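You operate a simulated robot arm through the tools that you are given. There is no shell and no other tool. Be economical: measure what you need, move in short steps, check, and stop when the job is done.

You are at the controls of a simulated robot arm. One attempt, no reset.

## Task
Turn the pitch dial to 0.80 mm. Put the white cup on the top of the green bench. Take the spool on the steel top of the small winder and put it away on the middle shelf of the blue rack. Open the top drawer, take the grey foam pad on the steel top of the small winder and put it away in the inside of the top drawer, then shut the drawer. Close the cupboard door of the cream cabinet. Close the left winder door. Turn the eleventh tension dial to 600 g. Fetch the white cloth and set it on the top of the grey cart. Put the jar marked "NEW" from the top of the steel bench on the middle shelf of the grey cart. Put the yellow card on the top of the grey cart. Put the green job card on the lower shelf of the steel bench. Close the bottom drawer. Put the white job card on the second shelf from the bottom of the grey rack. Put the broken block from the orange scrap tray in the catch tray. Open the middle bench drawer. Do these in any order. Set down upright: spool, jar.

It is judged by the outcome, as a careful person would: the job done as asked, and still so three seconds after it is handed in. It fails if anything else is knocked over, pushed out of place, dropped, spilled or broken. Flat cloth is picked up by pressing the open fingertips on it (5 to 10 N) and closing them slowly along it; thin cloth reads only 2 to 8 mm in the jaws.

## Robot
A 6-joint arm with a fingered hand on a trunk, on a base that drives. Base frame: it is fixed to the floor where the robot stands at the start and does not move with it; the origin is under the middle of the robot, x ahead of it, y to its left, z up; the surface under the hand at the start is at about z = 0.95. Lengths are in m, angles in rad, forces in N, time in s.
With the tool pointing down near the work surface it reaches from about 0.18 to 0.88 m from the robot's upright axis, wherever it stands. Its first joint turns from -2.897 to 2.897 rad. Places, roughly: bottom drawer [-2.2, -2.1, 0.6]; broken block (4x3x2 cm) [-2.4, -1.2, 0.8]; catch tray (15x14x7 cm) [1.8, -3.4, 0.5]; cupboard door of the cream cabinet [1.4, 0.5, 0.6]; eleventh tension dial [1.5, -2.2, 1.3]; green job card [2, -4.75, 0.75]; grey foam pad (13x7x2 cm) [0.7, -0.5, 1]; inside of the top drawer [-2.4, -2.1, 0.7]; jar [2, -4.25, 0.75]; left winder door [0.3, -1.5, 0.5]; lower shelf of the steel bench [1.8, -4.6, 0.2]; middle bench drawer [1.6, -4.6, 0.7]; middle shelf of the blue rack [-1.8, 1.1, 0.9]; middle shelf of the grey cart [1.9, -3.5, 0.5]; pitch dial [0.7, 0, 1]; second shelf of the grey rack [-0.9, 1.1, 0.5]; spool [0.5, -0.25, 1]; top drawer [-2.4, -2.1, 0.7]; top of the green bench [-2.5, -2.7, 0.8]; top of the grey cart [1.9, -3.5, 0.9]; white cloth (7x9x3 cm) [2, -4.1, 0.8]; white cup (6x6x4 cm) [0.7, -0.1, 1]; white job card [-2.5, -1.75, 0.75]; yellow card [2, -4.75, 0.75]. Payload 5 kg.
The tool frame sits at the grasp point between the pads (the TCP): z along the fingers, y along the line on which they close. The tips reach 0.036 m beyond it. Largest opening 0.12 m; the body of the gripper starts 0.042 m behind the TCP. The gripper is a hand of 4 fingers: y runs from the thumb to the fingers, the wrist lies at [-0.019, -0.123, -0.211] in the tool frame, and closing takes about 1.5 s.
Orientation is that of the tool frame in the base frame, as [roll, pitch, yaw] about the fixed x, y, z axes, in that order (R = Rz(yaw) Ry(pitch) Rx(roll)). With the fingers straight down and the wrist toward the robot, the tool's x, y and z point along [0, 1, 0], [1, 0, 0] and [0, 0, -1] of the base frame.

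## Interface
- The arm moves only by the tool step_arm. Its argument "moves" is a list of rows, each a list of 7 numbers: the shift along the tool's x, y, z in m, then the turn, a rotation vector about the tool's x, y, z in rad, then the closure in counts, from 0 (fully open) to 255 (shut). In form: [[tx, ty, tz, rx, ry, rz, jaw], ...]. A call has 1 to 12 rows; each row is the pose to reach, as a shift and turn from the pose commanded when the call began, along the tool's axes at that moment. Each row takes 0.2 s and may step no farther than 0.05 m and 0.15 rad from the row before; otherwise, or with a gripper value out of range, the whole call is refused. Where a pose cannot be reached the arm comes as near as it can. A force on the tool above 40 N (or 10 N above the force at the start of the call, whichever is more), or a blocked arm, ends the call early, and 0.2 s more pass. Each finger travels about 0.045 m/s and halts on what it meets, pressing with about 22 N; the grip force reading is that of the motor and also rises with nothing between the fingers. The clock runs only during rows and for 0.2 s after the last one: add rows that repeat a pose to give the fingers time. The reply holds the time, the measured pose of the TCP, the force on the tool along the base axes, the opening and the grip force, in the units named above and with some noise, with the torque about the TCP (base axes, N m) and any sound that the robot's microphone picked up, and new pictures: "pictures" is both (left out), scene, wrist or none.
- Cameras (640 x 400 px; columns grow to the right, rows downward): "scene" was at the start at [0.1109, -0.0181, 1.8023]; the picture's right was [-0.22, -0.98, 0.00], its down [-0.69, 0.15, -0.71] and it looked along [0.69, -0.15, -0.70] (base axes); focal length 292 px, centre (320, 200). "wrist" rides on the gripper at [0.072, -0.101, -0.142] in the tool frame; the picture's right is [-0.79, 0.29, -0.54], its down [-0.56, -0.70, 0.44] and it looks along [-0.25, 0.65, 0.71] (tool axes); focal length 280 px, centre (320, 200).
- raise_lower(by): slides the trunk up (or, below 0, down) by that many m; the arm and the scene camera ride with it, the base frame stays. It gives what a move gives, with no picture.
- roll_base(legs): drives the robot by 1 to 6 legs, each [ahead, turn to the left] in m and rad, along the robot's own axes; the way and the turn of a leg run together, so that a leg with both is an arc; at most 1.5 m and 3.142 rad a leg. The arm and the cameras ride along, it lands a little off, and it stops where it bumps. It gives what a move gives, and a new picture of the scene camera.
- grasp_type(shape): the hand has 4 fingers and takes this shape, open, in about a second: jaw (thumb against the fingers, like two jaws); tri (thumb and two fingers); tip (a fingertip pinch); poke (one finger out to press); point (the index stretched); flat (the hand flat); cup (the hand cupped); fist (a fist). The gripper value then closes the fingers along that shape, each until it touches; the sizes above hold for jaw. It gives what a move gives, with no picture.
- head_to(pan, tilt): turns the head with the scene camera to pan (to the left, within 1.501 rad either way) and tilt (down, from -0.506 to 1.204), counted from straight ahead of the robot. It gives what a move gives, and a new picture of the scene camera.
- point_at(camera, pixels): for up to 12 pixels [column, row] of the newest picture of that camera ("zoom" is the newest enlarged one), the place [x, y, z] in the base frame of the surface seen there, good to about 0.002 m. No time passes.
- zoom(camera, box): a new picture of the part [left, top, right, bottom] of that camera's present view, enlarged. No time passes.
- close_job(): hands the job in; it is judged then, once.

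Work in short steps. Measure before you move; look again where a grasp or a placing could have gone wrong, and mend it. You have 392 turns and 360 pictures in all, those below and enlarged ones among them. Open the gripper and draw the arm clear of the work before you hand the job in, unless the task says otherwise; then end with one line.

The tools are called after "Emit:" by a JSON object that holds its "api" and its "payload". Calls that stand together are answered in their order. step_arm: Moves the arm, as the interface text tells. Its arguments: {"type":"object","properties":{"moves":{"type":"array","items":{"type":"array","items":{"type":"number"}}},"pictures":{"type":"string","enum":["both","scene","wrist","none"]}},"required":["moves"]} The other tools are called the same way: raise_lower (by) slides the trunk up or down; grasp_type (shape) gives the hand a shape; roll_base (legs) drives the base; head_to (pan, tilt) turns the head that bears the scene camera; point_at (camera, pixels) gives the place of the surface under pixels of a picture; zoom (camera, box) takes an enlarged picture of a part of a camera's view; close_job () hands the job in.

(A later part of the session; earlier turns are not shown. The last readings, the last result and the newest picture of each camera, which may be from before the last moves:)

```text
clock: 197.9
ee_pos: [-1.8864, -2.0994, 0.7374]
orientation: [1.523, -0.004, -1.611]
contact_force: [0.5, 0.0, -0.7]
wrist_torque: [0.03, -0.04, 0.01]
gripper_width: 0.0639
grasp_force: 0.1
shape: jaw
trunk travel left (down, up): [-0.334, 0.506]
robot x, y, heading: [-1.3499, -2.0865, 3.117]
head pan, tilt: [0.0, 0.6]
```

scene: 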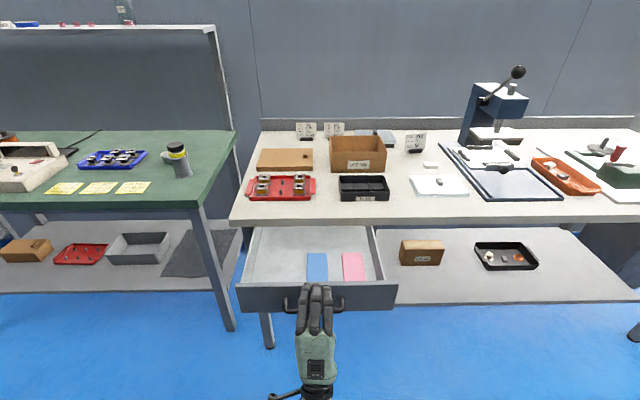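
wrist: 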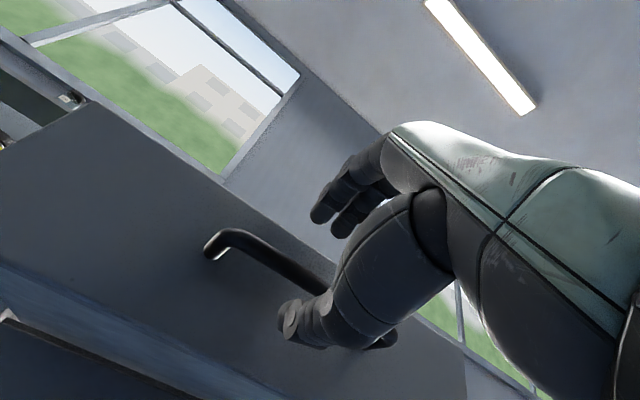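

Force is gone. Pull straight back now.

Emit:
{"api": "step_arm", "payload": {"moves": [[0, -0.005, -0.015, 0, 0, 0, 120], [0, -0.01, -0.03, 0.03, 0, 0, 120], [0, -0.01, -0.05, 0.05, 0, 0, 120], [0, -0.01, -0.08, 0.05, 0, 0, 120], [0, -0.01, -0.11, 0.05, 0, 0, 120]], "pictures": "scene"}}

```text
clock: 198.7
ee_pos: [-1.8822, -2.0985, 0.7663]
orientation: [1.479, -0.007, -1.627]
contact_force: [-0.1, 0.8, -32.7]
wrist_torque: [0.02, -0.7, 0.0]
gripper_width: 0.082
grasp_force: 0.0
shape: jaw
trunk travel left (down, up): [-0.334, 0.506]
robot x, y, heading: [-1.35, -2.0864, 3.117]
head pan, tilt: [0.0, 0.6]
stopped in row 4: the force on the tool passed its limit at 44 N (the readings are from after the stop); the commanded pose is now the measured one
```

scene: 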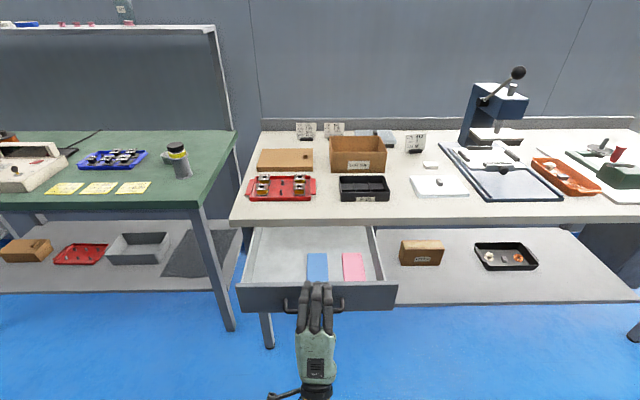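

Retreating further hits the arm's inner limit, so the hand drifts up. I relieve again by lowering, then back the base off instead.

Emit:
{"api": "step_arm", "payload": {"moves": [[0, -0.015, 0, 0, 0, 0, 110], [0, -0.03, 0.0, 0.03, 0, 0, 110], [0, -0.042, 0.0, 0.06, 0, 0, 110], [0, -0.042, 0.0, 0.06, 0, 0, 110]], "pictures": "wrist"}}

```text
clock: 199.7
ee_pos: [-1.8836, -2.1003, 0.7332]
orientation: [1.514, -0.01, -1.622]
contact_force: [-0.2, -0.8, -0.4]
wrist_torque: [0.0, -0.02, 0.0]
gripper_width: 0.0686
grasp_force: 0.0
shape: jaw
trunk travel left (down, up): [-0.334, 0.506]
robot x, y, heading: [-1.3522, -2.0902, 3.122]
head pan, tilt: [0.0, 0.6]
```

wrist: 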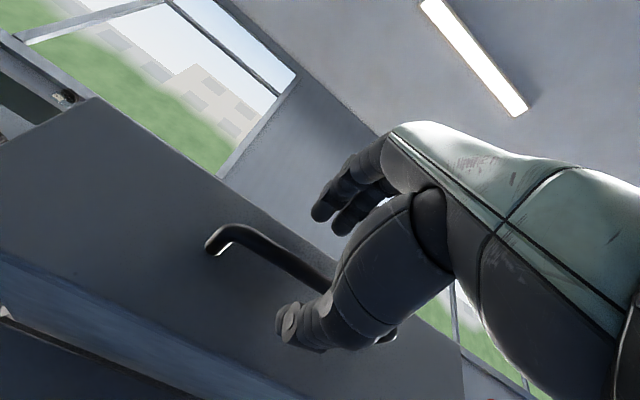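

Bar sits free between thumb and fingers. Base back 0.25.

Emit:
{"api": "roll_base", "payload": {"legs": [[-0.25, 0]]}}

```text
clock: 201.7
ee_pos: [-1.6346, -2.1032, 0.7331]
orientation: [1.52, -0.01, -1.628]
contact_force: [-0.1, 0.5, 0.5]
wrist_torque: [-0.03, 0.03, -0.02]
gripper_width: 0.0687
grasp_force: 0.1
shape: jaw
trunk travel left (down, up): [-0.334, 0.506]
robot x, y, heading: [-1.0999, -2.0924, 3.117]
head pan, tilt: [0.0, 0.6]
```

scene: 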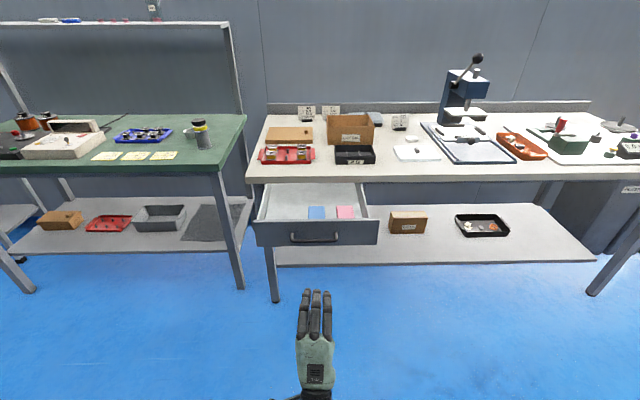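

Freed; drawer stays open. Now the white job card near (-2.5,-1.75): I zoom on the cards at (305,112),(330,112),(398,122).

Emit:
{"api": "zoom", "payload": {"camera": "scene", "box": [290, 90, 430, 177]}}

Emit:
{"api": "point_at", "payload": {"camera": "scene", "pixels": [[398, 121], [305, 112], [330, 111], [375, 119], [417, 153], [411, 139]]}}

```text
4.57 times, centred on (360, 134) of scene
```

zoom: 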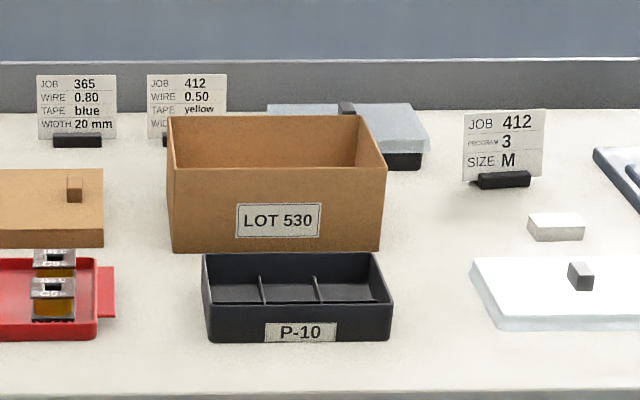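

```text
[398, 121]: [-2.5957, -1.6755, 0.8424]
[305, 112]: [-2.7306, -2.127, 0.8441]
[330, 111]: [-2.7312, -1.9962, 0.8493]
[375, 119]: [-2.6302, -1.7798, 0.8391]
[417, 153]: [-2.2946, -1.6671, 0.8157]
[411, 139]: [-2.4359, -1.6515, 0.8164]
```

The "412 / SIZE M" card at (-2.596,-1.676) matches the white job card. I turn the hand down again and raise the trunk a bit.

Emit:
{"api": "step_arm", "payload": {"moves": [[0, 0.03, 0, 0.145, 0, 0, 0], [0, 0.06, 0, 0.29, 0, 0, 0], [0, 0.06, 0, 0.435, 0, 0, 0], [0, 0.06, 0, 0.58, 0, 0, 0], [0, 0.06, 0, 0.725, 0, 0, 0], [0, 0.06, 0, 0.87, 0, 0, 0], [0, 0.06, 0, 1.015, 0, 0, 0], [0, 0.06, 0, 1.16, 0, 0, 0], [0, 0.06, 0, 1.305, 0, 0, 0], [0, 0.06, 0, 1.45, 0, 0, 0], [0, 0.06, 0, 1.565, 0, 0, 0], [0, 0.06, 0, 1.615, 0, 0, 0]], "pictures": "none"}}

Emit:
{"api": "raise_lower", "payload": {"by": 0.28}}

```text
clock: 204.3
ee_pos: [-1.6289, -2.1774, 0.751]
orientation: [3.101, 0.037, -1.664]
contact_force: [0.0, -0.7, -0.2]
wrist_torque: [0.02, -0.04, -0.01]
gripper_width: 0.12
grasp_force: 0.0
shape: jaw
out of reach, approached as far as the arm can: row 3, 4, 5, 6, 7, 8, 9, 10, 11, 12
trunk travel left (down, up): [-0.334, 0.506]
robot x, y, heading: [-1.099, -2.0963, 3.117]
head pan, tilt: [0.0, 0.6]
```

```text
clock: 207.1
ee_pos: [-1.6279, -2.1781, 1.0304]
orientation: [3.099, 0.04, -1.664]
contact_force: [-0.3, 0.0, -0.1]
wrist_torque: [-0.01, -0.04, -0.02]
gripper_width: 0.1199
grasp_force: 0.1
shape: jaw
trunk travel left (down, up): [-0.614, 0.226]
robot x, y, heading: [-1.0986, -2.091, 3.114]
head pan, tilt: [0.0, 0.6]
```

I raise further for a safe traverse, then drive to about (-1.83,-1.60).

Emit:
{"api": "raise_lower", "payload": {"by": 0.2}}

Emit:
{"api": "roll_base", "payload": {"legs": [[0, -0.56], [0.88, 0], [0, 0.59]]}}

Emit:
{"api": "head_to", "payload": {"pan": 0.0, "tilt": 0.85}}

```text
clock: 209.3
ee_pos: [-1.6285, -2.1774, 1.2295]
orientation: [3.099, 0.038, -1.665]
contact_force: [0.4, -0.3, 0.2]
wrist_torque: [0.04, -0.02, 0.01]
gripper_width: 0.1199
grasp_force: 0.1
shape: jaw
trunk travel left (down, up): [-0.814, 0.026]
robot x, y, heading: [-1.1007, -2.0914, 3.111]
head pan, tilt: [0.0, 0.6]
```

```text
clock: 218.1
ee_pos: [-2.3696, -1.7421, 1.2291]
orientation: [3.1, 0.038, -1.593]
contact_force: [-0.7, 0.4, 0.3]
wrist_torque: [-0.01, 0.04, -0.01]
gripper_width: 0.1201
grasp_force: 0.1
shape: jaw
trunk travel left (down, up): [-0.814, 0.026]
robot x, y, heading: [-1.8495, -1.6221, -3.092]
head pan, tilt: [0.0, 0.6]
```

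scene: 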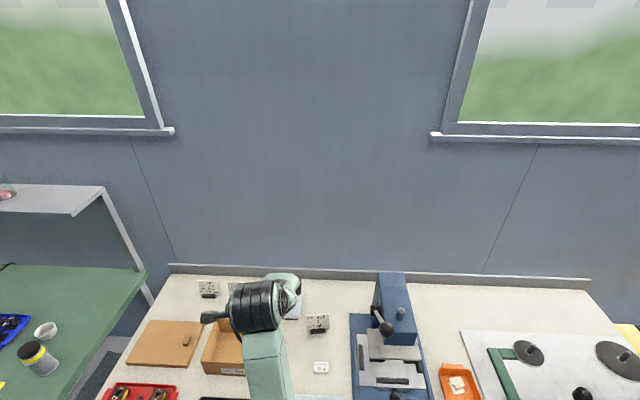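

```text
clock: 218.9
ee_pos: [-2.3703, -1.743, 1.2297]
orientation: [3.102, 0.038, -1.591]
contact_force: [-0.1, -1.0, -0.1]
wrist_torque: [-0.01, 0.02, 0.01]
gripper_width: 0.1201
grasp_force: 0.0
shape: jaw
trunk travel left (down, up): [-0.814, 0.026]
robot x, y, heading: [-1.8478, -1.6187, -3.093]
head pan, tilt: [0.0, 0.85]
```

scene: 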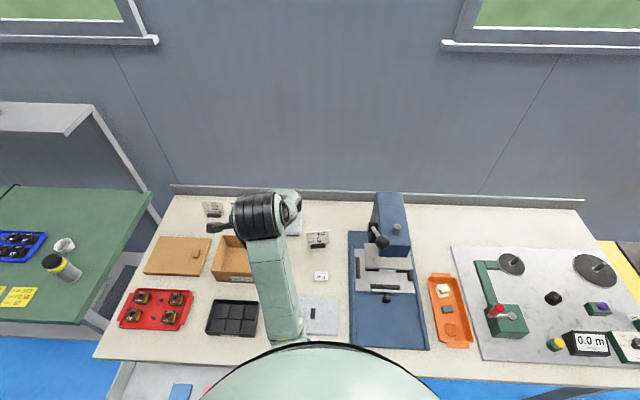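

I measure the card at (317,238).

Emit:
{"api": "zoom", "payload": {"camera": "scene", "box": [285, 215, 349, 255]}}

Emit:
{"api": "point_at", "payload": {"camera": "zoom", "pixels": [[225, 165], [430, 155], [225, 300], [435, 290], [330, 158], [330, 335], [260, 340], [410, 330], [350, 40]]}}

```text
10.00 times, centred on (317, 235) of scene
```

zoom: 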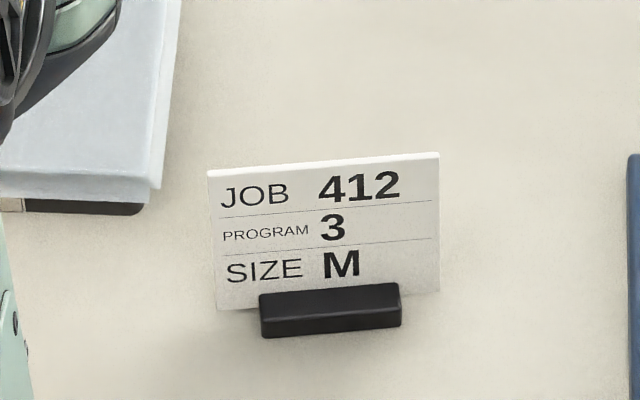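

```text
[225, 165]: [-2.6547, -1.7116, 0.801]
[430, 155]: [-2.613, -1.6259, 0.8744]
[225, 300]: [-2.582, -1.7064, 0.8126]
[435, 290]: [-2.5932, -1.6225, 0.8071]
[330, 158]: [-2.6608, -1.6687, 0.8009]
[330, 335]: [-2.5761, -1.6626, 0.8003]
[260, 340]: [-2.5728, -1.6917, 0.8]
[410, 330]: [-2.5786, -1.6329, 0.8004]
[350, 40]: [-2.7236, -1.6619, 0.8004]
```

Card centre (-2.60,-1.665), top z 0.874. I lower the trunk 0.2 and move above it, levelling the hand.

Emit:
{"api": "raise_lower", "payload": {"by": -0.2}}

Emit:
{"api": "step_arm", "payload": {"moves": [[-0.012, 0.04, 0, 0.01, 0.01, -0.03, 60], [-0.025, 0.08, 0, 0.02, 0.02, -0.06, 60], [-0.037, 0.12, 0, 0.03, 0.03, -0.09, 60], [-0.05, 0.16, 0, 0.04, 0.038, -0.12, 60], [-0.062, 0.2, 0, 0.04, 0.038, -0.15, 60], [-0.073, 0.234, 0, 0.04, 0.038, -0.15, 60], [-0.073, 0.234, 0.04, 0.04, 0.038, -0.15, 60], [-0.073, 0.234, 0.07, 0.04, 0.038, -0.15, 60]]}}

```text
clock: 221.0
ee_pos: [-2.37, -1.7423, 1.0297]
orientation: [3.099, 0.039, -1.592]
contact_force: [0.5, -0.3, 0.1]
wrist_torque: [0.02, -0.01, 0.0]
gripper_width: 0.12
grasp_force: 0.1
shape: jaw
trunk travel left (down, up): [-0.614, 0.226]
robot x, y, heading: [-1.8461, -1.6213, -3.093]
head pan, tilt: [0.0, 0.85]
```

```text
clock: 222.8
ee_pos: [-2.5942, -1.7667, 0.9567]
orientation: [3.109, 0.153, -1.554]
contact_force: [0.8, -0.4, 0.5]
wrist_torque: [-0.03, 0.01, -0.02]
gripper_width: 0.0919
grasp_force: 0.2
shape: jaw
out of reach, approached as far as the arm can: row 1, 2, 3, 4, 5, 6, 7, 8
trunk travel left (down, up): [-0.614, 0.226]
robot x, y, heading: [-1.848, -1.6231, -3.098]
head pan, tilt: [0.0, 0.85]
```

scene: 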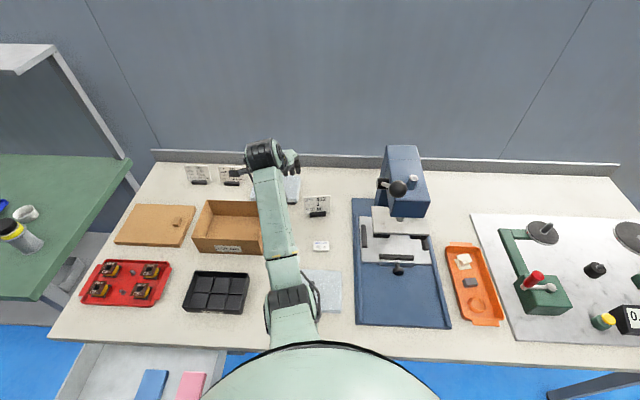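
wrist: 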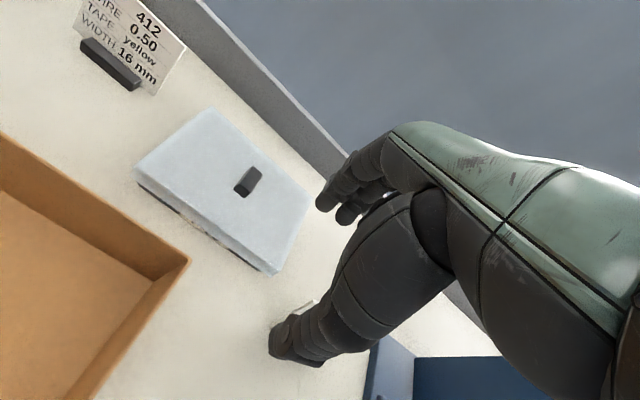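

The wrist seems to be in a flipped branch at a joint limit (pose skewed, all rows out of reach). I raise the trunk and draw back to safe space to unwind it.

Emit:
{"api": "raise_lower", "payload": {"by": 0.2}}

Emit:
{"api": "step_arm", "payload": {"moves": [[0, -0.04, 0, 0, 0, 0, 60], [0, -0.08, 0, 0, 0, 0, 60], [0, -0.12, 0, 0, 0, 0, 60], [0, -0.16, 0, 0, 0, 0, 60], [0, -0.2, 0, 0, 0, 0, 60]], "pictures": "none"}}

Emit:
{"api": "step_arm", "payload": {"moves": [[0, 0, 0, -0.1, 0, 0, 60], [0, 0, 0, -0.2, 0, 0, 60]], "pictures": "none"}}

```text
clock: 225.0
ee_pos: [-2.594, -1.7659, 1.1586]
orientation: [3.111, 0.153, -1.556]
contact_force: [-0.1, -0.3, 0.6]
wrist_torque: [0.01, -0.01, -0.02]
gripper_width: 0.092
grasp_force: 0.0
shape: jaw
trunk travel left (down, up): [-0.814, 0.026]
robot x, y, heading: [-1.851, -1.6213, -3.091]
head pan, tilt: [0.0, 0.85]
```

```text
clock: 226.2
ee_pos: [-2.3916, -1.7644, 1.1518]
orientation: [3.107, 0.153, -1.556]
contact_force: [-0.1, -0.1, 0.7]
wrist_torque: [0.0, 0.02, 0.03]
gripper_width: 0.092
grasp_force: 0.1
shape: jaw
trunk travel left (down, up): [-0.814, 0.026]
robot x, y, heading: [-1.8505, -1.6188, -3.096]
head pan, tilt: [0.0, 0.85]
```

```text
clock: 226.8
ee_pos: [-2.3934, -1.7621, 1.1512]
orientation: [2.906, 0.152, -1.554]
contact_force: [1.1, -0.7, -0.4]
wrist_torque: [-0.04, -0.03, -0.01]
gripper_width: 0.0921
grasp_force: 0.1
shape: jaw
trunk travel left (down, up): [-0.814, 0.026]
robot x, y, heading: [-1.8479, -1.6237, -3.093]
head pan, tilt: [0.0, 0.85]
```

Those worked. I test rotation about the tool's y and z axes to find the blocked sense.

Emit:
{"api": "step_arm", "payload": {"moves": [[0, 0, 0, 0.1, 0.05, 0, 60], [0, 0, 0, 0.2, 0.1, 0, 60], [0, 0, 0, 0.235, 0.15, 0, 60]], "pictures": "none"}}

Emit:
{"api": "step_arm", "payload": {"moves": [[0, 0, 0, 0, 0, 0.12, 60], [0, 0, 0, 0, 0, 0.24, 60], [0, 0, 0, 0, 0, 0.36, 60]], "pictures": "wrist"}}

```text
clock: 227.6
ee_pos: [-2.3906, -1.7703, 1.1521]
orientation: [3.109, 0.065, -1.55]
contact_force: [-0.4, 0.5, -0.6]
wrist_torque: [0.01, 0.02, 0.01]
gripper_width: 0.092
grasp_force: 0.0
shape: jaw
out of reach, approached as far as the arm can: row 2, 3
trunk travel left (down, up): [-0.814, 0.026]
robot x, y, heading: [-1.8496, -1.6216, -3.092]
head pan, tilt: [0.0, 0.85]
```

```text
clock: 228.4
ee_pos: [-2.3907, -1.7715, 1.1513]
orientation: [3.087, 0.046, -1.913]
contact_force: [0.5, 0.5, -0.6]
wrist_torque: [-0.01, -0.01, 0.03]
gripper_width: 0.0921
grasp_force: 0.1
shape: jaw
trunk travel left (down, up): [-0.814, 0.026]
robot x, y, heading: [-1.8452, -1.6213, -3.096]
head pan, tilt: [0.0, 0.85]
```

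wrist: 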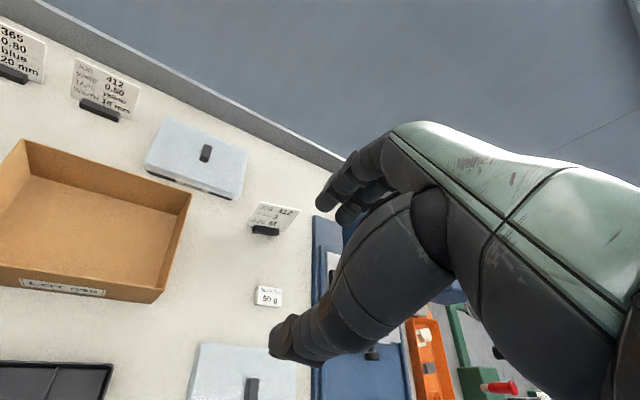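

Blocked is only the counter-clockwise yaw, i.e. the wrist is in its flipped branch. I back off into free space and redo the forward tilt with trunk up to unflip.

Emit:
{"api": "roll_base", "payload": {"legs": [[-0.7, 0]]}}

Emit:
{"api": "step_arm", "payload": {"moves": [[0, 0, 0, -0.14, 0, 0, 60], [0, 0, 0, -0.28, 0, 0, 60], [0, 0, 0, -0.42, 0, 0, 60], [0, 0, 0, -0.56, 0, 0, 60], [0, 0, 0, -0.7, 0, 0, 60], [0, 0, 0, -0.84, 0, 0, 60], [0, 0, 0, -0.98, 0, 0, 60], [0, 0, 0, -1.12, 0, 0, 60], [0, 0, 0, -1.26, 0, 0, 60], [0, 0, 0, -1.4, 0, 0, 60]], "pictures": "scene"}}

```text
clock: 232.5
ee_pos: [-1.7061, -1.7394, 1.1514]
orientation: [3.088, 0.048, -1.907]
contact_force: [-0.6, 0.0, 0.2]
wrist_torque: [0.02, -0.02, 0.01]
gripper_width: 0.092
grasp_force: 0.1
shape: jaw
trunk travel left (down, up): [-0.814, 0.026]
robot x, y, heading: [-1.1644, -1.5894, -3.097]
head pan, tilt: [0.0, 0.85]
```

scene: 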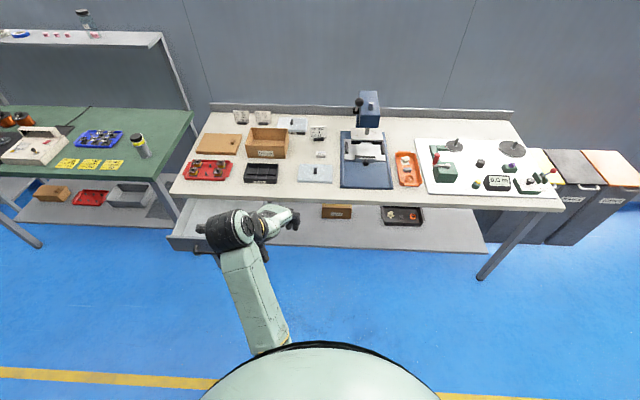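

```text
clock: 234.7
ee_pos: [-1.7042, -1.7382, 1.1514]
orientation: [1.686, 0.047, -1.908]
contact_force: [0.4, -0.3, -0.8]
wrist_torque: [0.01, 0.01, -0.02]
gripper_width: 0.092
grasp_force: 0.0
shape: jaw
trunk travel left (down, up): [-0.814, 0.026]
robot x, y, heading: [-1.1622, -1.59, -3.096]
head pan, tilt: [0.0, 0.85]
```

scene: 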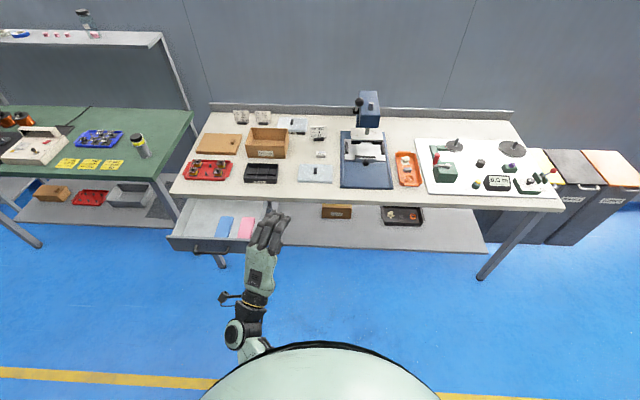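

Now, still pointing forward, I yaw counter-clockwise to nominal (tool y is up) and see if it gets flagged.

Emit:
{"api": "step_arm", "payload": {"moves": [[0, 0, 0, 0, 0.12, 0, 60], [0, 0, 0, 0, 0.24, 0, 60], [0, 0, 0, 0, 0.36, 0, 60], [0, 0, 0, 0, 0.5, 0, 60], [0, 0, 0, 0, 0.64, 0, 60]], "pictures": "none"}}

Emit:
{"api": "step_arm", "payload": {"moves": [[0, 0, 0, 0.14, 0, 0, 60], [0, 0, 0, 0.28, 0, 0, 60], [0, 0, 0, 0.42, 0, 0, 60], [0, 0, 0, 0.56, 0, 0, 60], [0, 0, 0, 0.7, 0, 0, 60], [0, 0, 0, 0.84, 0, 0, 60], [0, 0, 0, 0.98, 0, 0, 60], [0, 0, 0, 1.12, 0, 0, 60], [0, 0, 0, 1.26, 0, 0, 60], [0, 0, 0, 1.4, 0, 0, 60]], "pictures": "scene"}}

```text
clock: 235.9
ee_pos: [-1.7056, -1.7375, 1.1496]
orientation: [1.694, -0.031, -1.275]
contact_force: [0.0, -1.3, 1.3]
wrist_torque: [0.02, 0.01, 0.02]
gripper_width: 0.0921
grasp_force: 0.0
shape: jaw
trunk travel left (down, up): [-0.814, 0.026]
robot x, y, heading: [-1.1624, -1.5915, -3.096]
head pan, tilt: [0.0, 0.85]
```

```text
clock: 238.1
ee_pos: [-1.7066, -1.7383, 1.1504]
orientation: [3.095, -0.03, -1.276]
contact_force: [-0.5, -0.3, -1.2]
wrist_torque: [-0.02, 0.0, -0.01]
gripper_width: 0.0919
grasp_force: 0.1
shape: jaw
out of reach, approached as far as the arm can: row 3
trunk travel left (down, up): [-0.814, 0.026]
robot x, y, heading: [-1.1619, -1.5889, -3.092]
head pan, tilt: [0.0, 0.85]
```

scene: 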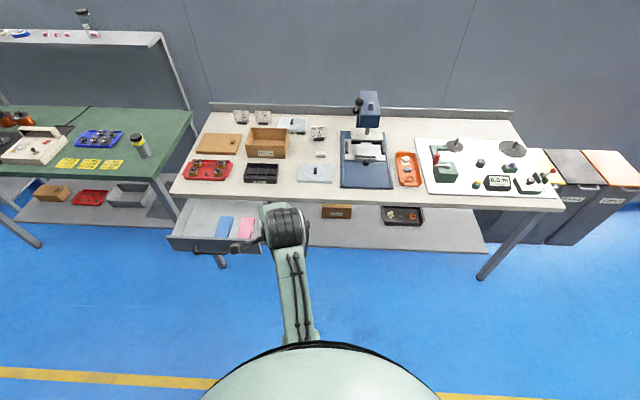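

Unflipped (brief flag in row 3, then normal). Return to the card: drive ahead 0.68, lower trunk 0.15.

Emit:
{"api": "roll_base", "payload": {"legs": [[0.68, 0]]}}

Emit:
{"api": "raise_lower", "payload": {"by": -0.15}}

```text
clock: 242.2
ee_pos: [-2.3918, -1.764, 1.1515]
orientation: [3.092, -0.03, -1.281]
contact_force: [0.4, -0.5, -0.3]
wrist_torque: [0.0, -0.02, 0.01]
gripper_width: 0.0919
grasp_force: 0.2
shape: jaw
trunk travel left (down, up): [-0.814, 0.026]
robot x, y, heading: [-1.8455, -1.6166, -3.102]
head pan, tilt: [0.0, 0.85]
```

scene: 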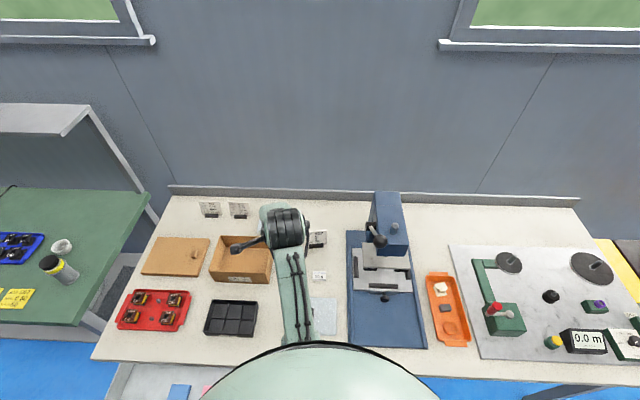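

```text
clock: 244.0
ee_pos: [-2.3928, -1.7645, 1.0001]
orientation: [3.091, -0.031, -1.282]
contact_force: [0.2, 0.3, -1.0]
wrist_torque: [-0.01, 0.04, 0.0]
gripper_width: 0.0923
grasp_force: 0.1
shape: jaw
trunk travel left (down, up): [-0.664, 0.176]
robot x, y, heading: [-1.851, -1.619, -3.104]
head pan, tilt: [0.0, 0.85]
```

Emit:
{"api": "step_arm", "payload": {"moves": [[-0.031, 0.034, 0, 0.01, -0.006, 0.03, 60], [-0.062, 0.068, 0, 0.02, -0.012, 0.06, 60], [-0.093, 0.103, 0, 0.03, -0.018, 0.1, 60], [-0.124, 0.137, 0, 0.04, -0.024, 0.13, 60], [-0.155, 0.172, 0, 0.05, -0.03, 0.16, 60], [-0.155, 0.172, 0.04, 0.05, -0.03, 0.16, 60], [-0.155, 0.172, 0.04, 0.05, -0.03, 0.16, 60]]}}

```text
clock: 245.6
ee_pos: [-2.6044, -1.6658, 0.9642]
orientation: [-3.139, -0.006, -1.441]
contact_force: [-1.0, 0.1, 0.1]
wrist_torque: [-0.01, 0.01, -0.02]
gripper_width: 0.0917
grasp_force: 0.0
shape: jaw
trunk travel left (down, up): [-0.664, 0.176]
robot x, y, heading: [-1.8477, -1.6211, -3.101]
head pan, tilt: [0.0, 0.85]
```

scene: 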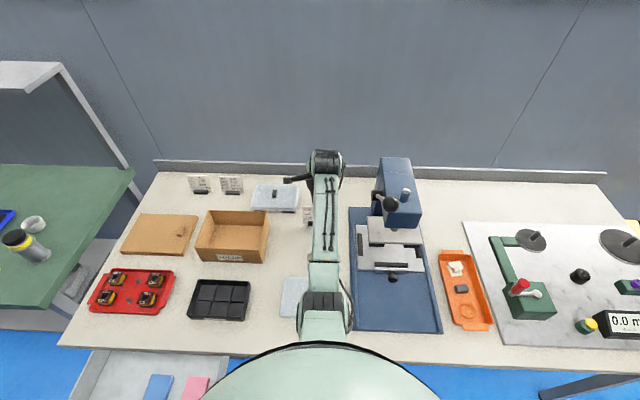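
wrist: 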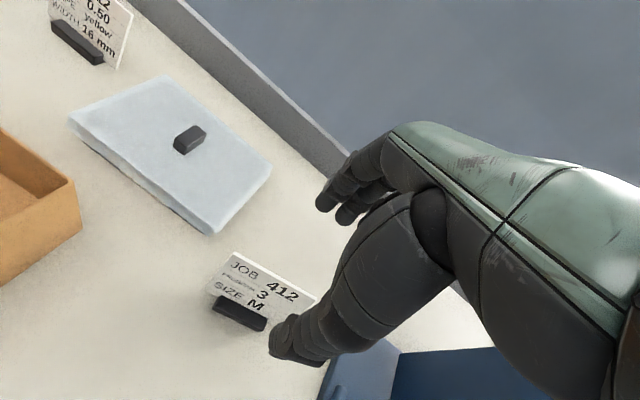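

Hand is over the card. Descend to z≈0.868 and close on the card.

Emit:
{"api": "step_arm", "payload": {"moves": [[0, 0, 0.04, 0, 0, 0, 60], [0, 0, 0.08, 0, 0, 0, 80], [0, 0, 0.096, 0, 0, 0, 100], [0, 0, 0.096, 0, 0, 0, 150], [0, 0, 0.096, 0, 0, 0, 200], [0, 0, 0.096, 0, 0, 0, 240], [0, 0, 0.096, 0, 0, 0, 255], [0, 0, 0.096, 0, 0, 0, 255], [0, 0, 0.096, 0, 0, 0, 255]], "pictures": "wrist"}}

```text
clock: 247.6
ee_pos: [-2.6039, -1.666, 0.8692]
orientation: [-3.14, -0.004, -1.442]
contact_force: [0.0, 0.6, 0.1]
wrist_torque: [-0.02, -0.04, 0.03]
gripper_width: 0.0
grasp_force: 21.9
shape: jaw
trunk travel left (down, up): [-0.664, 0.176]
robot x, y, heading: [-1.8513, -1.6164, -3.108]
head pan, tilt: [0.0, 0.85]
```

wrist: 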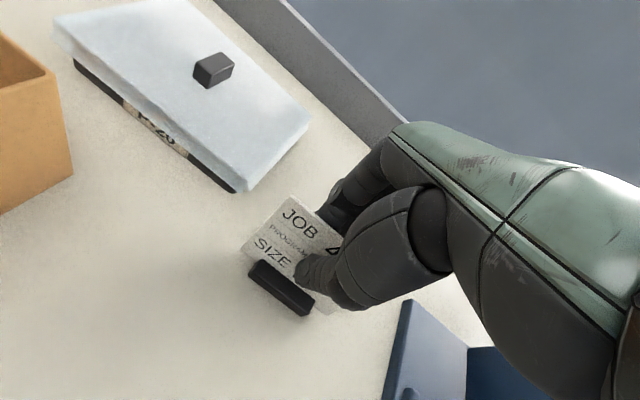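

Card appears pinched. Lift and check.

Emit:
{"api": "step_arm", "payload": {"moves": [[0, 0, -0.03, 0, 0, 0, 255], [0, 0, -0.07, 0, 0, 0, 255], [0, 0, -0.11, 0, 0, 0, 255], [0, 0, -0.15, 0, 0, 0, 255], [0, -0.04, -0.18, 0, 0, 0, 255], [0, -0.08, -0.2, 0, 0, 0, 255], [0, -0.12, -0.2, 0, 0, 0, 255]], "pictures": "wrist"}}

```text
clock: 249.2
ee_pos: [-2.4831, -1.6497, 1.0721]
orientation: [-3.138, -0.005, -1.441]
contact_force: [0.7, -0.5, 0.3]
wrist_torque: [0.02, 0.03, 0.01]
gripper_width: 0.0
grasp_force: 22.1
shape: jaw
trunk travel left (down, up): [-0.664, 0.176]
robot x, y, heading: [-1.8522, -1.6194, -3.101]
head pan, tilt: [0.0, 0.85]
```

wrist: 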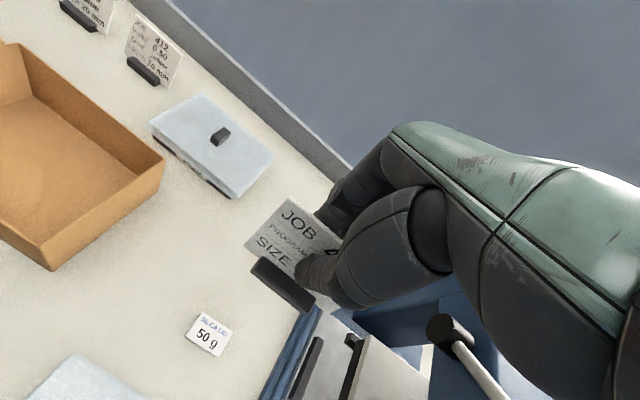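

The card (with its foot) is held. Raise, back off, and drive to the grey rack.

Emit:
{"api": "raise_lower", "payload": {"by": 0.1}}

Emit:
{"api": "roll_base", "payload": {"legs": [[-0.6, 0], [0, -1.83], [1.2, 0], [0.6, 0], [0, 0.22]]}}

Emit:
{"api": "head_to", "payload": {"pan": 0.0, "tilt": 0.8}}

```text
clock: 250.5
ee_pos: [-2.4856, -1.6494, 1.1714]
orientation: [-3.136, -0.004, -1.442]
contact_force: [0.1, 0.2, -0.8]
wrist_torque: [-0.03, 0.01, 0.01]
gripper_width: 0.0
grasp_force: 21.3
shape: jaw
trunk travel left (down, up): [-0.764, 0.076]
robot x, y, heading: [-1.8471, -1.6172, -3.1]
head pan, tilt: [0.0, 0.85]
```

```text
clock: 269.8
ee_pos: [-0.9471, 0.8039, 1.1704]
orientation: [-3.137, -0.005, -3.014]
contact_force: [0.9, -0.6, -1.1]
wrist_torque: [0.03, 0.0, 0.03]
gripper_width: 0.0
grasp_force: 22.2
shape: jaw
trunk travel left (down, up): [-0.764, 0.076]
robot x, y, heading: [-0.9144, 0.1659, 1.611]
head pan, tilt: [0.0, 0.85]
```

scene: 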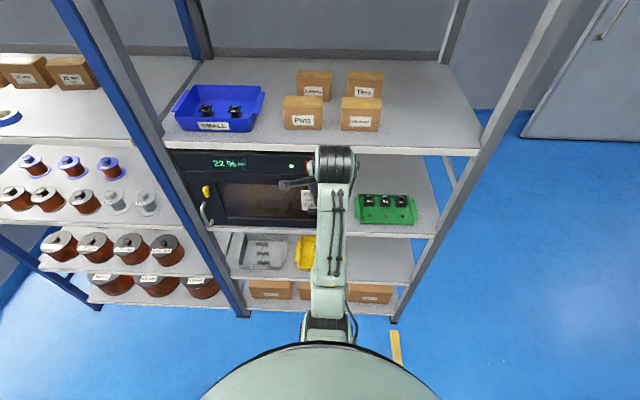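

```text
clock: 270.4
ee_pos: [-0.9474, 0.8038, 1.1699]
orientation: [-3.139, -0.005, -3.015]
contact_force: [0.3, -0.2, -0.7]
wrist_torque: [0.0, -0.02, -0.01]
gripper_width: 0.0
grasp_force: 21.8
shape: jaw
trunk travel left (down, up): [-0.764, 0.076]
robot x, y, heading: [-0.9182, 0.1695, 1.613]
head pan, tilt: [0.0, 0.799]
```

scene: 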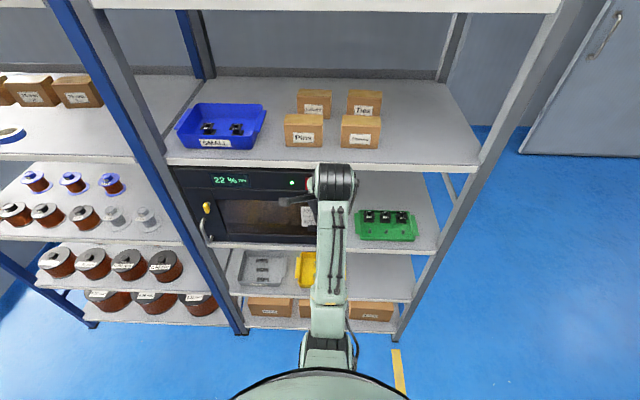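

I back off 0.25 and measure the free area of the second shelf (380,275).

Emit:
{"api": "roll_base", "payload": {"legs": [[-0.25, 0]]}}

Emit:
{"api": "zoom", "payload": {"camera": "scene", "box": [200, 160, 460, 320]}}

```text
clock: 272.4
ee_pos: [-0.937, 0.552, 1.1702]
orientation: [-3.137, -0.006, -3.014]
contact_force: [0.5, 0.4, -0.3]
wrist_torque: [-0.03, 0.0, -0.02]
gripper_width: 0.0
grasp_force: 21.5
shape: jaw
trunk travel left (down, up): [-0.764, 0.076]
robot x, y, heading: [-0.9065, -0.0809, 1.611]
head pan, tilt: [0.0, 0.799]
```

scene: 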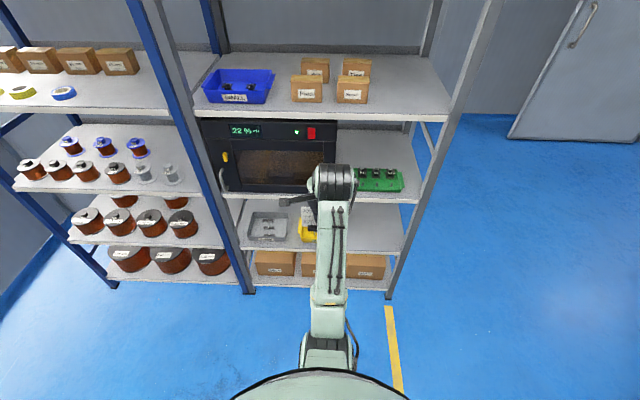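

```text
2.46 times, centred on (330, 240) of scene
```

zoom: 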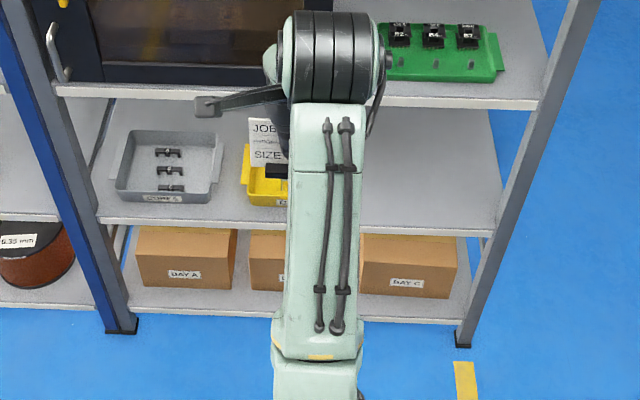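

Emit:
{"api": "point_at", "payload": {"camera": "zoom", "pixels": [[400, 225], [480, 225], [430, 180], [480, 130], [400, 150], [520, 103], [480, 232], [250, 200], [400, 95], [500, 300]]}}

```text
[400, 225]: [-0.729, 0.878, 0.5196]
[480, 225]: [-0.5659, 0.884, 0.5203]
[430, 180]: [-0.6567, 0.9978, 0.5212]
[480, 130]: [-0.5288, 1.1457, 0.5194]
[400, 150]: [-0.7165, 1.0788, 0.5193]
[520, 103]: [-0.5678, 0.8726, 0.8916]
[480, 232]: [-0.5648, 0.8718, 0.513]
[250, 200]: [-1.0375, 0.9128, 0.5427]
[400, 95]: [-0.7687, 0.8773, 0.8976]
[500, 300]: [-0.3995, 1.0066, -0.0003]
```

Shelf 2 is at z 0.52, free for x -0.88…-0.53, front y 0.875. Target (-0.70, 0.915). Lower the trunk by 0.55 here outside the rack, then shift right.

Emit:
{"api": "raise_lower", "payload": {"by": -0.4}}

Emit:
{"api": "raise_lower", "payload": {"by": -0.14}}

Emit:
{"api": "step_arm", "payload": {"moves": [[-0.04, 0.005, 0, 0, 0, 0.02, 255], [-0.08, 0.01, 0, 0, 0, 0.04, 255], [-0.12, 0.015, 0, 0, 0, 0.06, 255], [-0.16, 0.02, 0, 0, 0, 0.08, 255], [-0.2, 0.03, 0, 0, 0, 0.1, 255], [-0.244, 0.037, 0, 0, 0, 0.127, 255]]}}

```text
clock: 276.2
ee_pos: [-0.9371, 0.5528, 0.7694]
orientation: [-3.138, -0.005, -3.015]
contact_force: [0.6, -0.3, -0.7]
wrist_torque: [0.0, 0.01, -0.03]
gripper_width: 0.0002
grasp_force: 21.7
shape: jaw
trunk travel left (down, up): [-0.364, 0.476]
robot x, y, heading: [-0.9067, -0.0854, 1.614]
head pan, tilt: [0.0, 0.799]
```

```text
clock: 277.9
ee_pos: [-0.9379, 0.5532, 0.6301]
orientation: [-3.138, -0.006, -3.013]
contact_force: [0.0, -0.3, -0.4]
wrist_torque: [-0.02, 0.0, -0.01]
gripper_width: 0.0
grasp_force: 21.9
shape: jaw
trunk travel left (down, up): [-0.224, 0.616]
robot x, y, heading: [-0.9059, -0.0855, 1.61]
head pan, tilt: [0.0, 0.799]
```

```text
clock: 279.3
ee_pos: [-0.6991, 0.6211, 0.63]
orientation: [-3.137, -0.004, -3.139]
contact_force: [-0.2, 0.9, -0.5]
wrist_torque: [0.0, 0.0, -0.02]
gripper_width: 0.0
grasp_force: 22.4
shape: jaw
trunk travel left (down, up): [-0.224, 0.616]
robot x, y, heading: [-0.9084, -0.0843, 1.609]
head pan, tilt: [0.0, 0.799]
```

scene: 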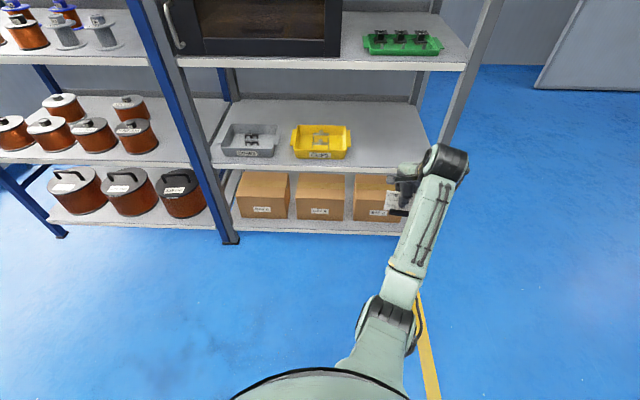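
wrist: 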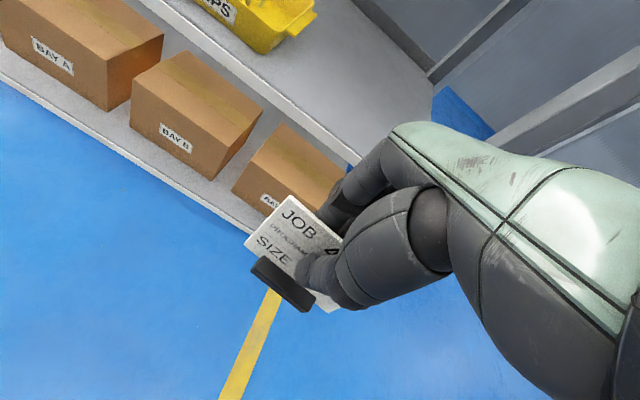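

Clear. Drive ahead 0.29 so the card is over the shelf edge zone.

Emit:
{"api": "roll_base", "payload": {"legs": [[0.295, 0]]}}

Emit:
{"api": "step_arm", "payload": {"moves": [[0, 0, 0.015, 0, 0, 0, 255], [0, 0, 0.028, 0, 0, 0, 255], [0, 0, 0.034, 0, 0, 0, 255], [0, 0, 0.034, 0, 0, 0, 255]]}}

```text
clock: 281.5
ee_pos: [-0.7081, 0.9138, 0.6287]
orientation: [-3.137, -0.005, 3.138]
contact_force: [-0.1, 0.6, -0.3]
wrist_torque: [0.0, 0.0, 0.01]
gripper_width: 0.0
grasp_force: 21.9
shape: jaw
trunk travel left (down, up): [-0.224, 0.616]
robot x, y, heading: [-0.9164, 0.2122, 1.606]
head pan, tilt: [0.0, 0.799]
```

scene: 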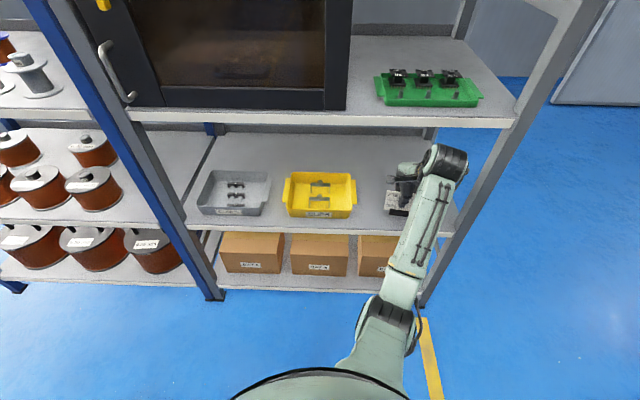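

```text
clock: 282.5
ee_pos: [-0.7085, 0.9148, 0.5944]
orientation: [-3.136, -0.006, 3.138]
contact_force: [0.1, 0.1, -1.1]
wrist_torque: [0.02, 0.01, 0.03]
gripper_width: 0.0
grasp_force: 21.5
shape: jaw
trunk travel left (down, up): [-0.224, 0.616]
robot x, y, heading: [-0.9169, 0.2116, 1.605]
head pan, tilt: [0.0, 0.799]
```

scene: 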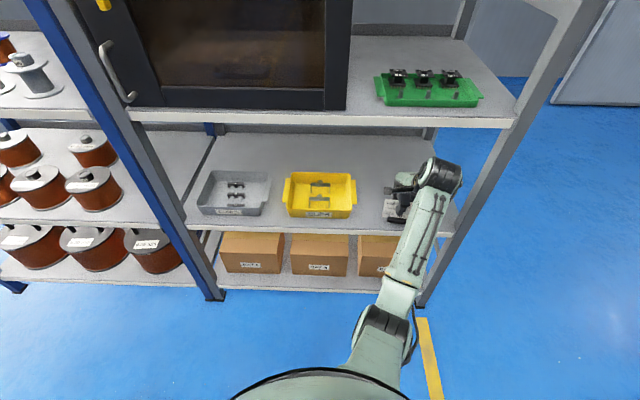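
wrist: 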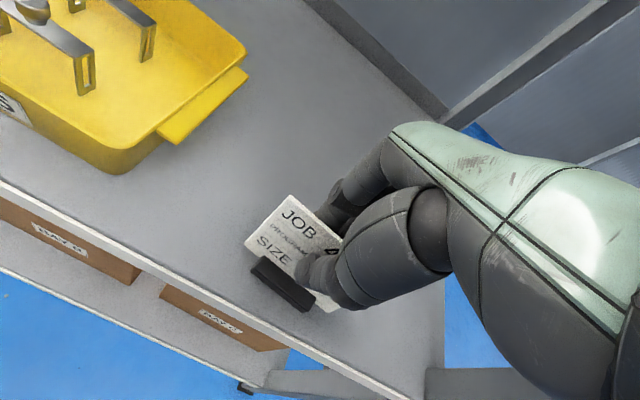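

Slightly further in (15 mm), then down to contact.

Emit:
{"api": "step_arm", "payload": {"moves": [[0, 0.015, 0, 0, 0, 0, 255], [0, 0.015, 0.004, 0, 0, 0, 255], [0, 0.015, 0.007, 0, 0, 0, 255], [0, 0.015, 0.007, 0, 0, 0, 255]], "pictures": "none"}}

```text
clock: 283.5
ee_pos: [-0.7074, 0.93, 0.5894]
orientation: [-3.14, -0.003, 3.138]
contact_force: [1.1, 1.7, 6.1]
wrist_torque: [0.03, 0.03, -0.04]
gripper_width: 0.0001
grasp_force: 21.8
shape: jaw
trunk travel left (down, up): [-0.224, 0.616]
robot x, y, heading: [-0.9195, 0.2135, 1.603]
head pan, tilt: [0.0, 0.799]
```

Contact (6 N). Open, then rise while easing back to keep clear of the upper shelf.

Emit:
{"api": "step_arm", "payload": {"moves": [[0, 0, -0.002, 0, 0, 0, 200], [0, 0, -0.002, 0, 0, 0, 100], [0, 0, -0.002, 0, 0, 0, 40], [0, 0, -0.002, 0, 0, 0, 0], [0, 0, -0.002, 0, 0, 0, 0], [0, -0.015, -0.01, 0, 0, 0, 0], [0, -0.03, -0.02, 0, 0, 0, 0], [0, -0.035, -0.035, 0, 0, 0, 0], [0, -0.035, -0.055, 0, 0, 0, 0]]}}

```text
clock: 285.5
ee_pos: [-0.7089, 0.8946, 0.6444]
orientation: [-3.138, -0.005, 3.139]
contact_force: [0.7, -0.3, 0.5]
wrist_torque: [0.0, 0.01, 0.0]
gripper_width: 0.1198
grasp_force: 0.1
shape: jaw
trunk travel left (down, up): [-0.224, 0.616]
robot x, y, heading: [-0.9171, 0.2116, 1.606]
head pan, tilt: [0.0, 0.799]
```

scene: 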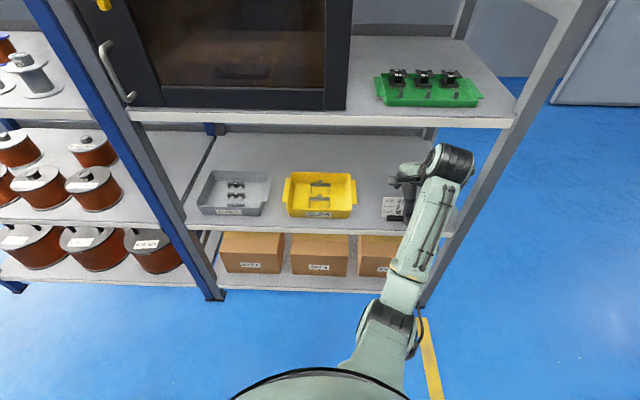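
wrist: 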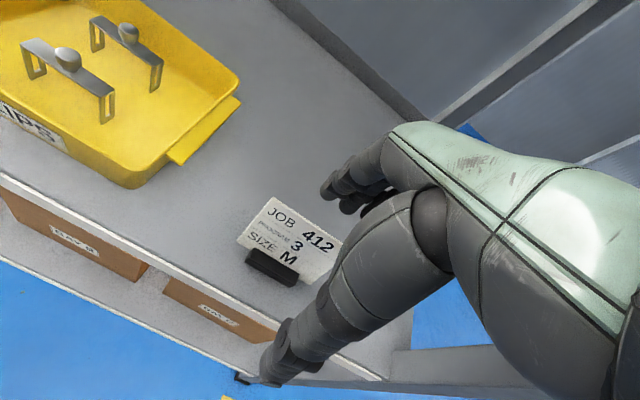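

Card stands upright on the second shelf. Back out, raise the trunk, and go for the pad at the winder.

Emit:
{"api": "roll_base", "payload": {"legs": [[-0.3, 0]]}}

Emit:
{"api": "raise_lower", "payload": {"by": 0.4}}

Emit:
{"api": "raise_lower", "payload": {"by": 0.2}}

Emit:
{"api": "roll_base", "payload": {"legs": [[0, -1.9], [0.9, 0]]}}

Emit:
{"api": "head_to", "payload": {"pan": 0.0, "tilt": 0.85}}

```text
clock: 287.6
ee_pos: [-0.696, 0.5985, 0.6438]
orientation: [-3.138, -0.006, 3.135]
contact_force: [-0.4, 0.3, 0.3]
wrist_torque: [0.03, -0.05, 0.01]
gripper_width: 0.1195
grasp_force: 0.1
shape: jaw
trunk travel left (down, up): [-0.224, 0.616]
robot x, y, heading: [-0.905, -0.0829, 1.601]
head pan, tilt: [0.0, 0.799]
```

scene: 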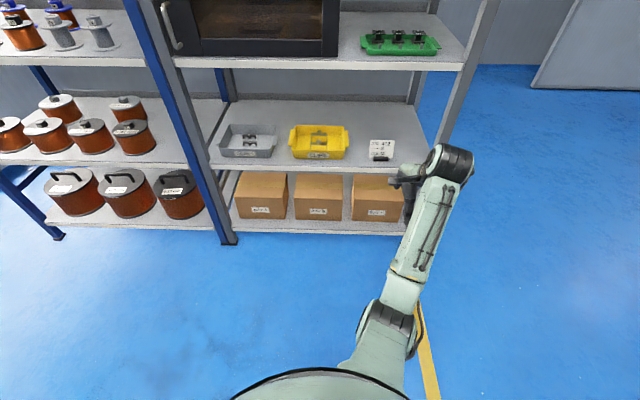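

```text
clock: 291.5
ee_pos: [-0.6968, 0.5994, 1.0435]
orientation: [-3.135, -0.005, 3.134]
contact_force: [0.5, 0.0, 0.3]
wrist_torque: [-0.03, -0.01, 0.02]
gripper_width: 0.1195
grasp_force: 0.1
shape: jaw
trunk travel left (down, up): [-0.624, 0.216]
robot x, y, heading: [-0.9107, -0.0831, 1.603]
head pan, tilt: [0.0, 0.799]
```

```text
clock: 293.6
ee_pos: [-0.6953, 0.5998, 1.2435]
orientation: [-3.136, -0.004, 3.134]
contact_force: [0.3, 0.2, -0.6]
wrist_torque: [0.02, 0.01, 0.0]
gripper_width: 0.1195
grasp_force: 0.0
shape: jaw
trunk travel left (down, up): [-0.824, 0.016]
robot x, y, heading: [-0.9093, -0.0829, 1.602]
head pan, tilt: [0.0, 0.799]
```

```text
clock: 304.3
ee_pos: [0.5273, -0.7753, 1.2428]
orientation: [-3.137, -0.007, 1.229]
contact_force: [0.2, -0.5, -0.2]
wrist_torque: [-0.02, 0.02, -0.01]
gripper_width: 0.1197
grasp_force: 0.0
shape: jaw
trunk travel left (down, up): [-0.824, 0.016]
robot x, y, heading: [-0.0437, -0.35, -0.309]
head pan, tilt: [0.0, 0.799]
```

scene: 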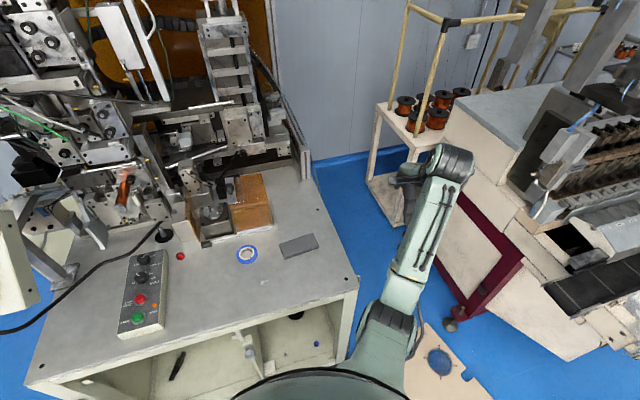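

```text
clock: 304.9
ee_pos: [0.5285, -0.7749, 1.2446]
orientation: [-3.136, -0.005, 1.228]
contact_force: [0.5, -0.2, -0.7]
wrist_torque: [-0.02, 0.0, -0.01]
gripper_width: 0.1196
grasp_force: 0.1
shape: jaw
trunk travel left (down, up): [-0.824, 0.016]
robot x, y, heading: [-0.0468, -0.3495, -0.305]
head pan, tilt: [0.0, 0.85]
```

scene: 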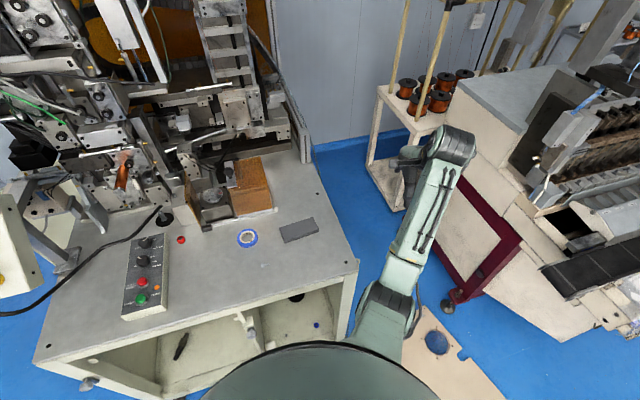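

I measure the pad corners at (300,230).

Emit:
{"api": "zoom", "payload": {"camera": "scene", "box": [268, 210, 332, 250]}}

Emit:
{"api": "point_at", "payload": {"camera": "zoom", "pixels": [[125, 175], [440, 85], [500, 185], [190, 290], [310, 190], [505, 215], [195, 325]]}}

```text
10.00 times, centred on (300, 230) of scene
```

zoom: 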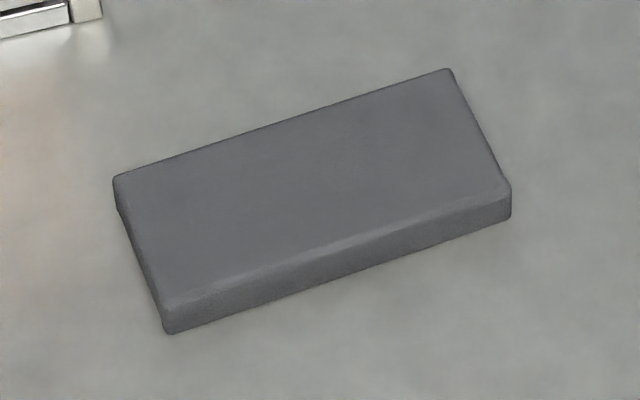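

```text
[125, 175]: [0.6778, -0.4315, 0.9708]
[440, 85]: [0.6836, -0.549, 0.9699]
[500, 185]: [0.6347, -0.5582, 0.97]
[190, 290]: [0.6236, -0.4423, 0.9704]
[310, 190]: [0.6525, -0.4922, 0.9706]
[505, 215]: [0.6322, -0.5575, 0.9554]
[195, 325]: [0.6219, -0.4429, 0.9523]
```

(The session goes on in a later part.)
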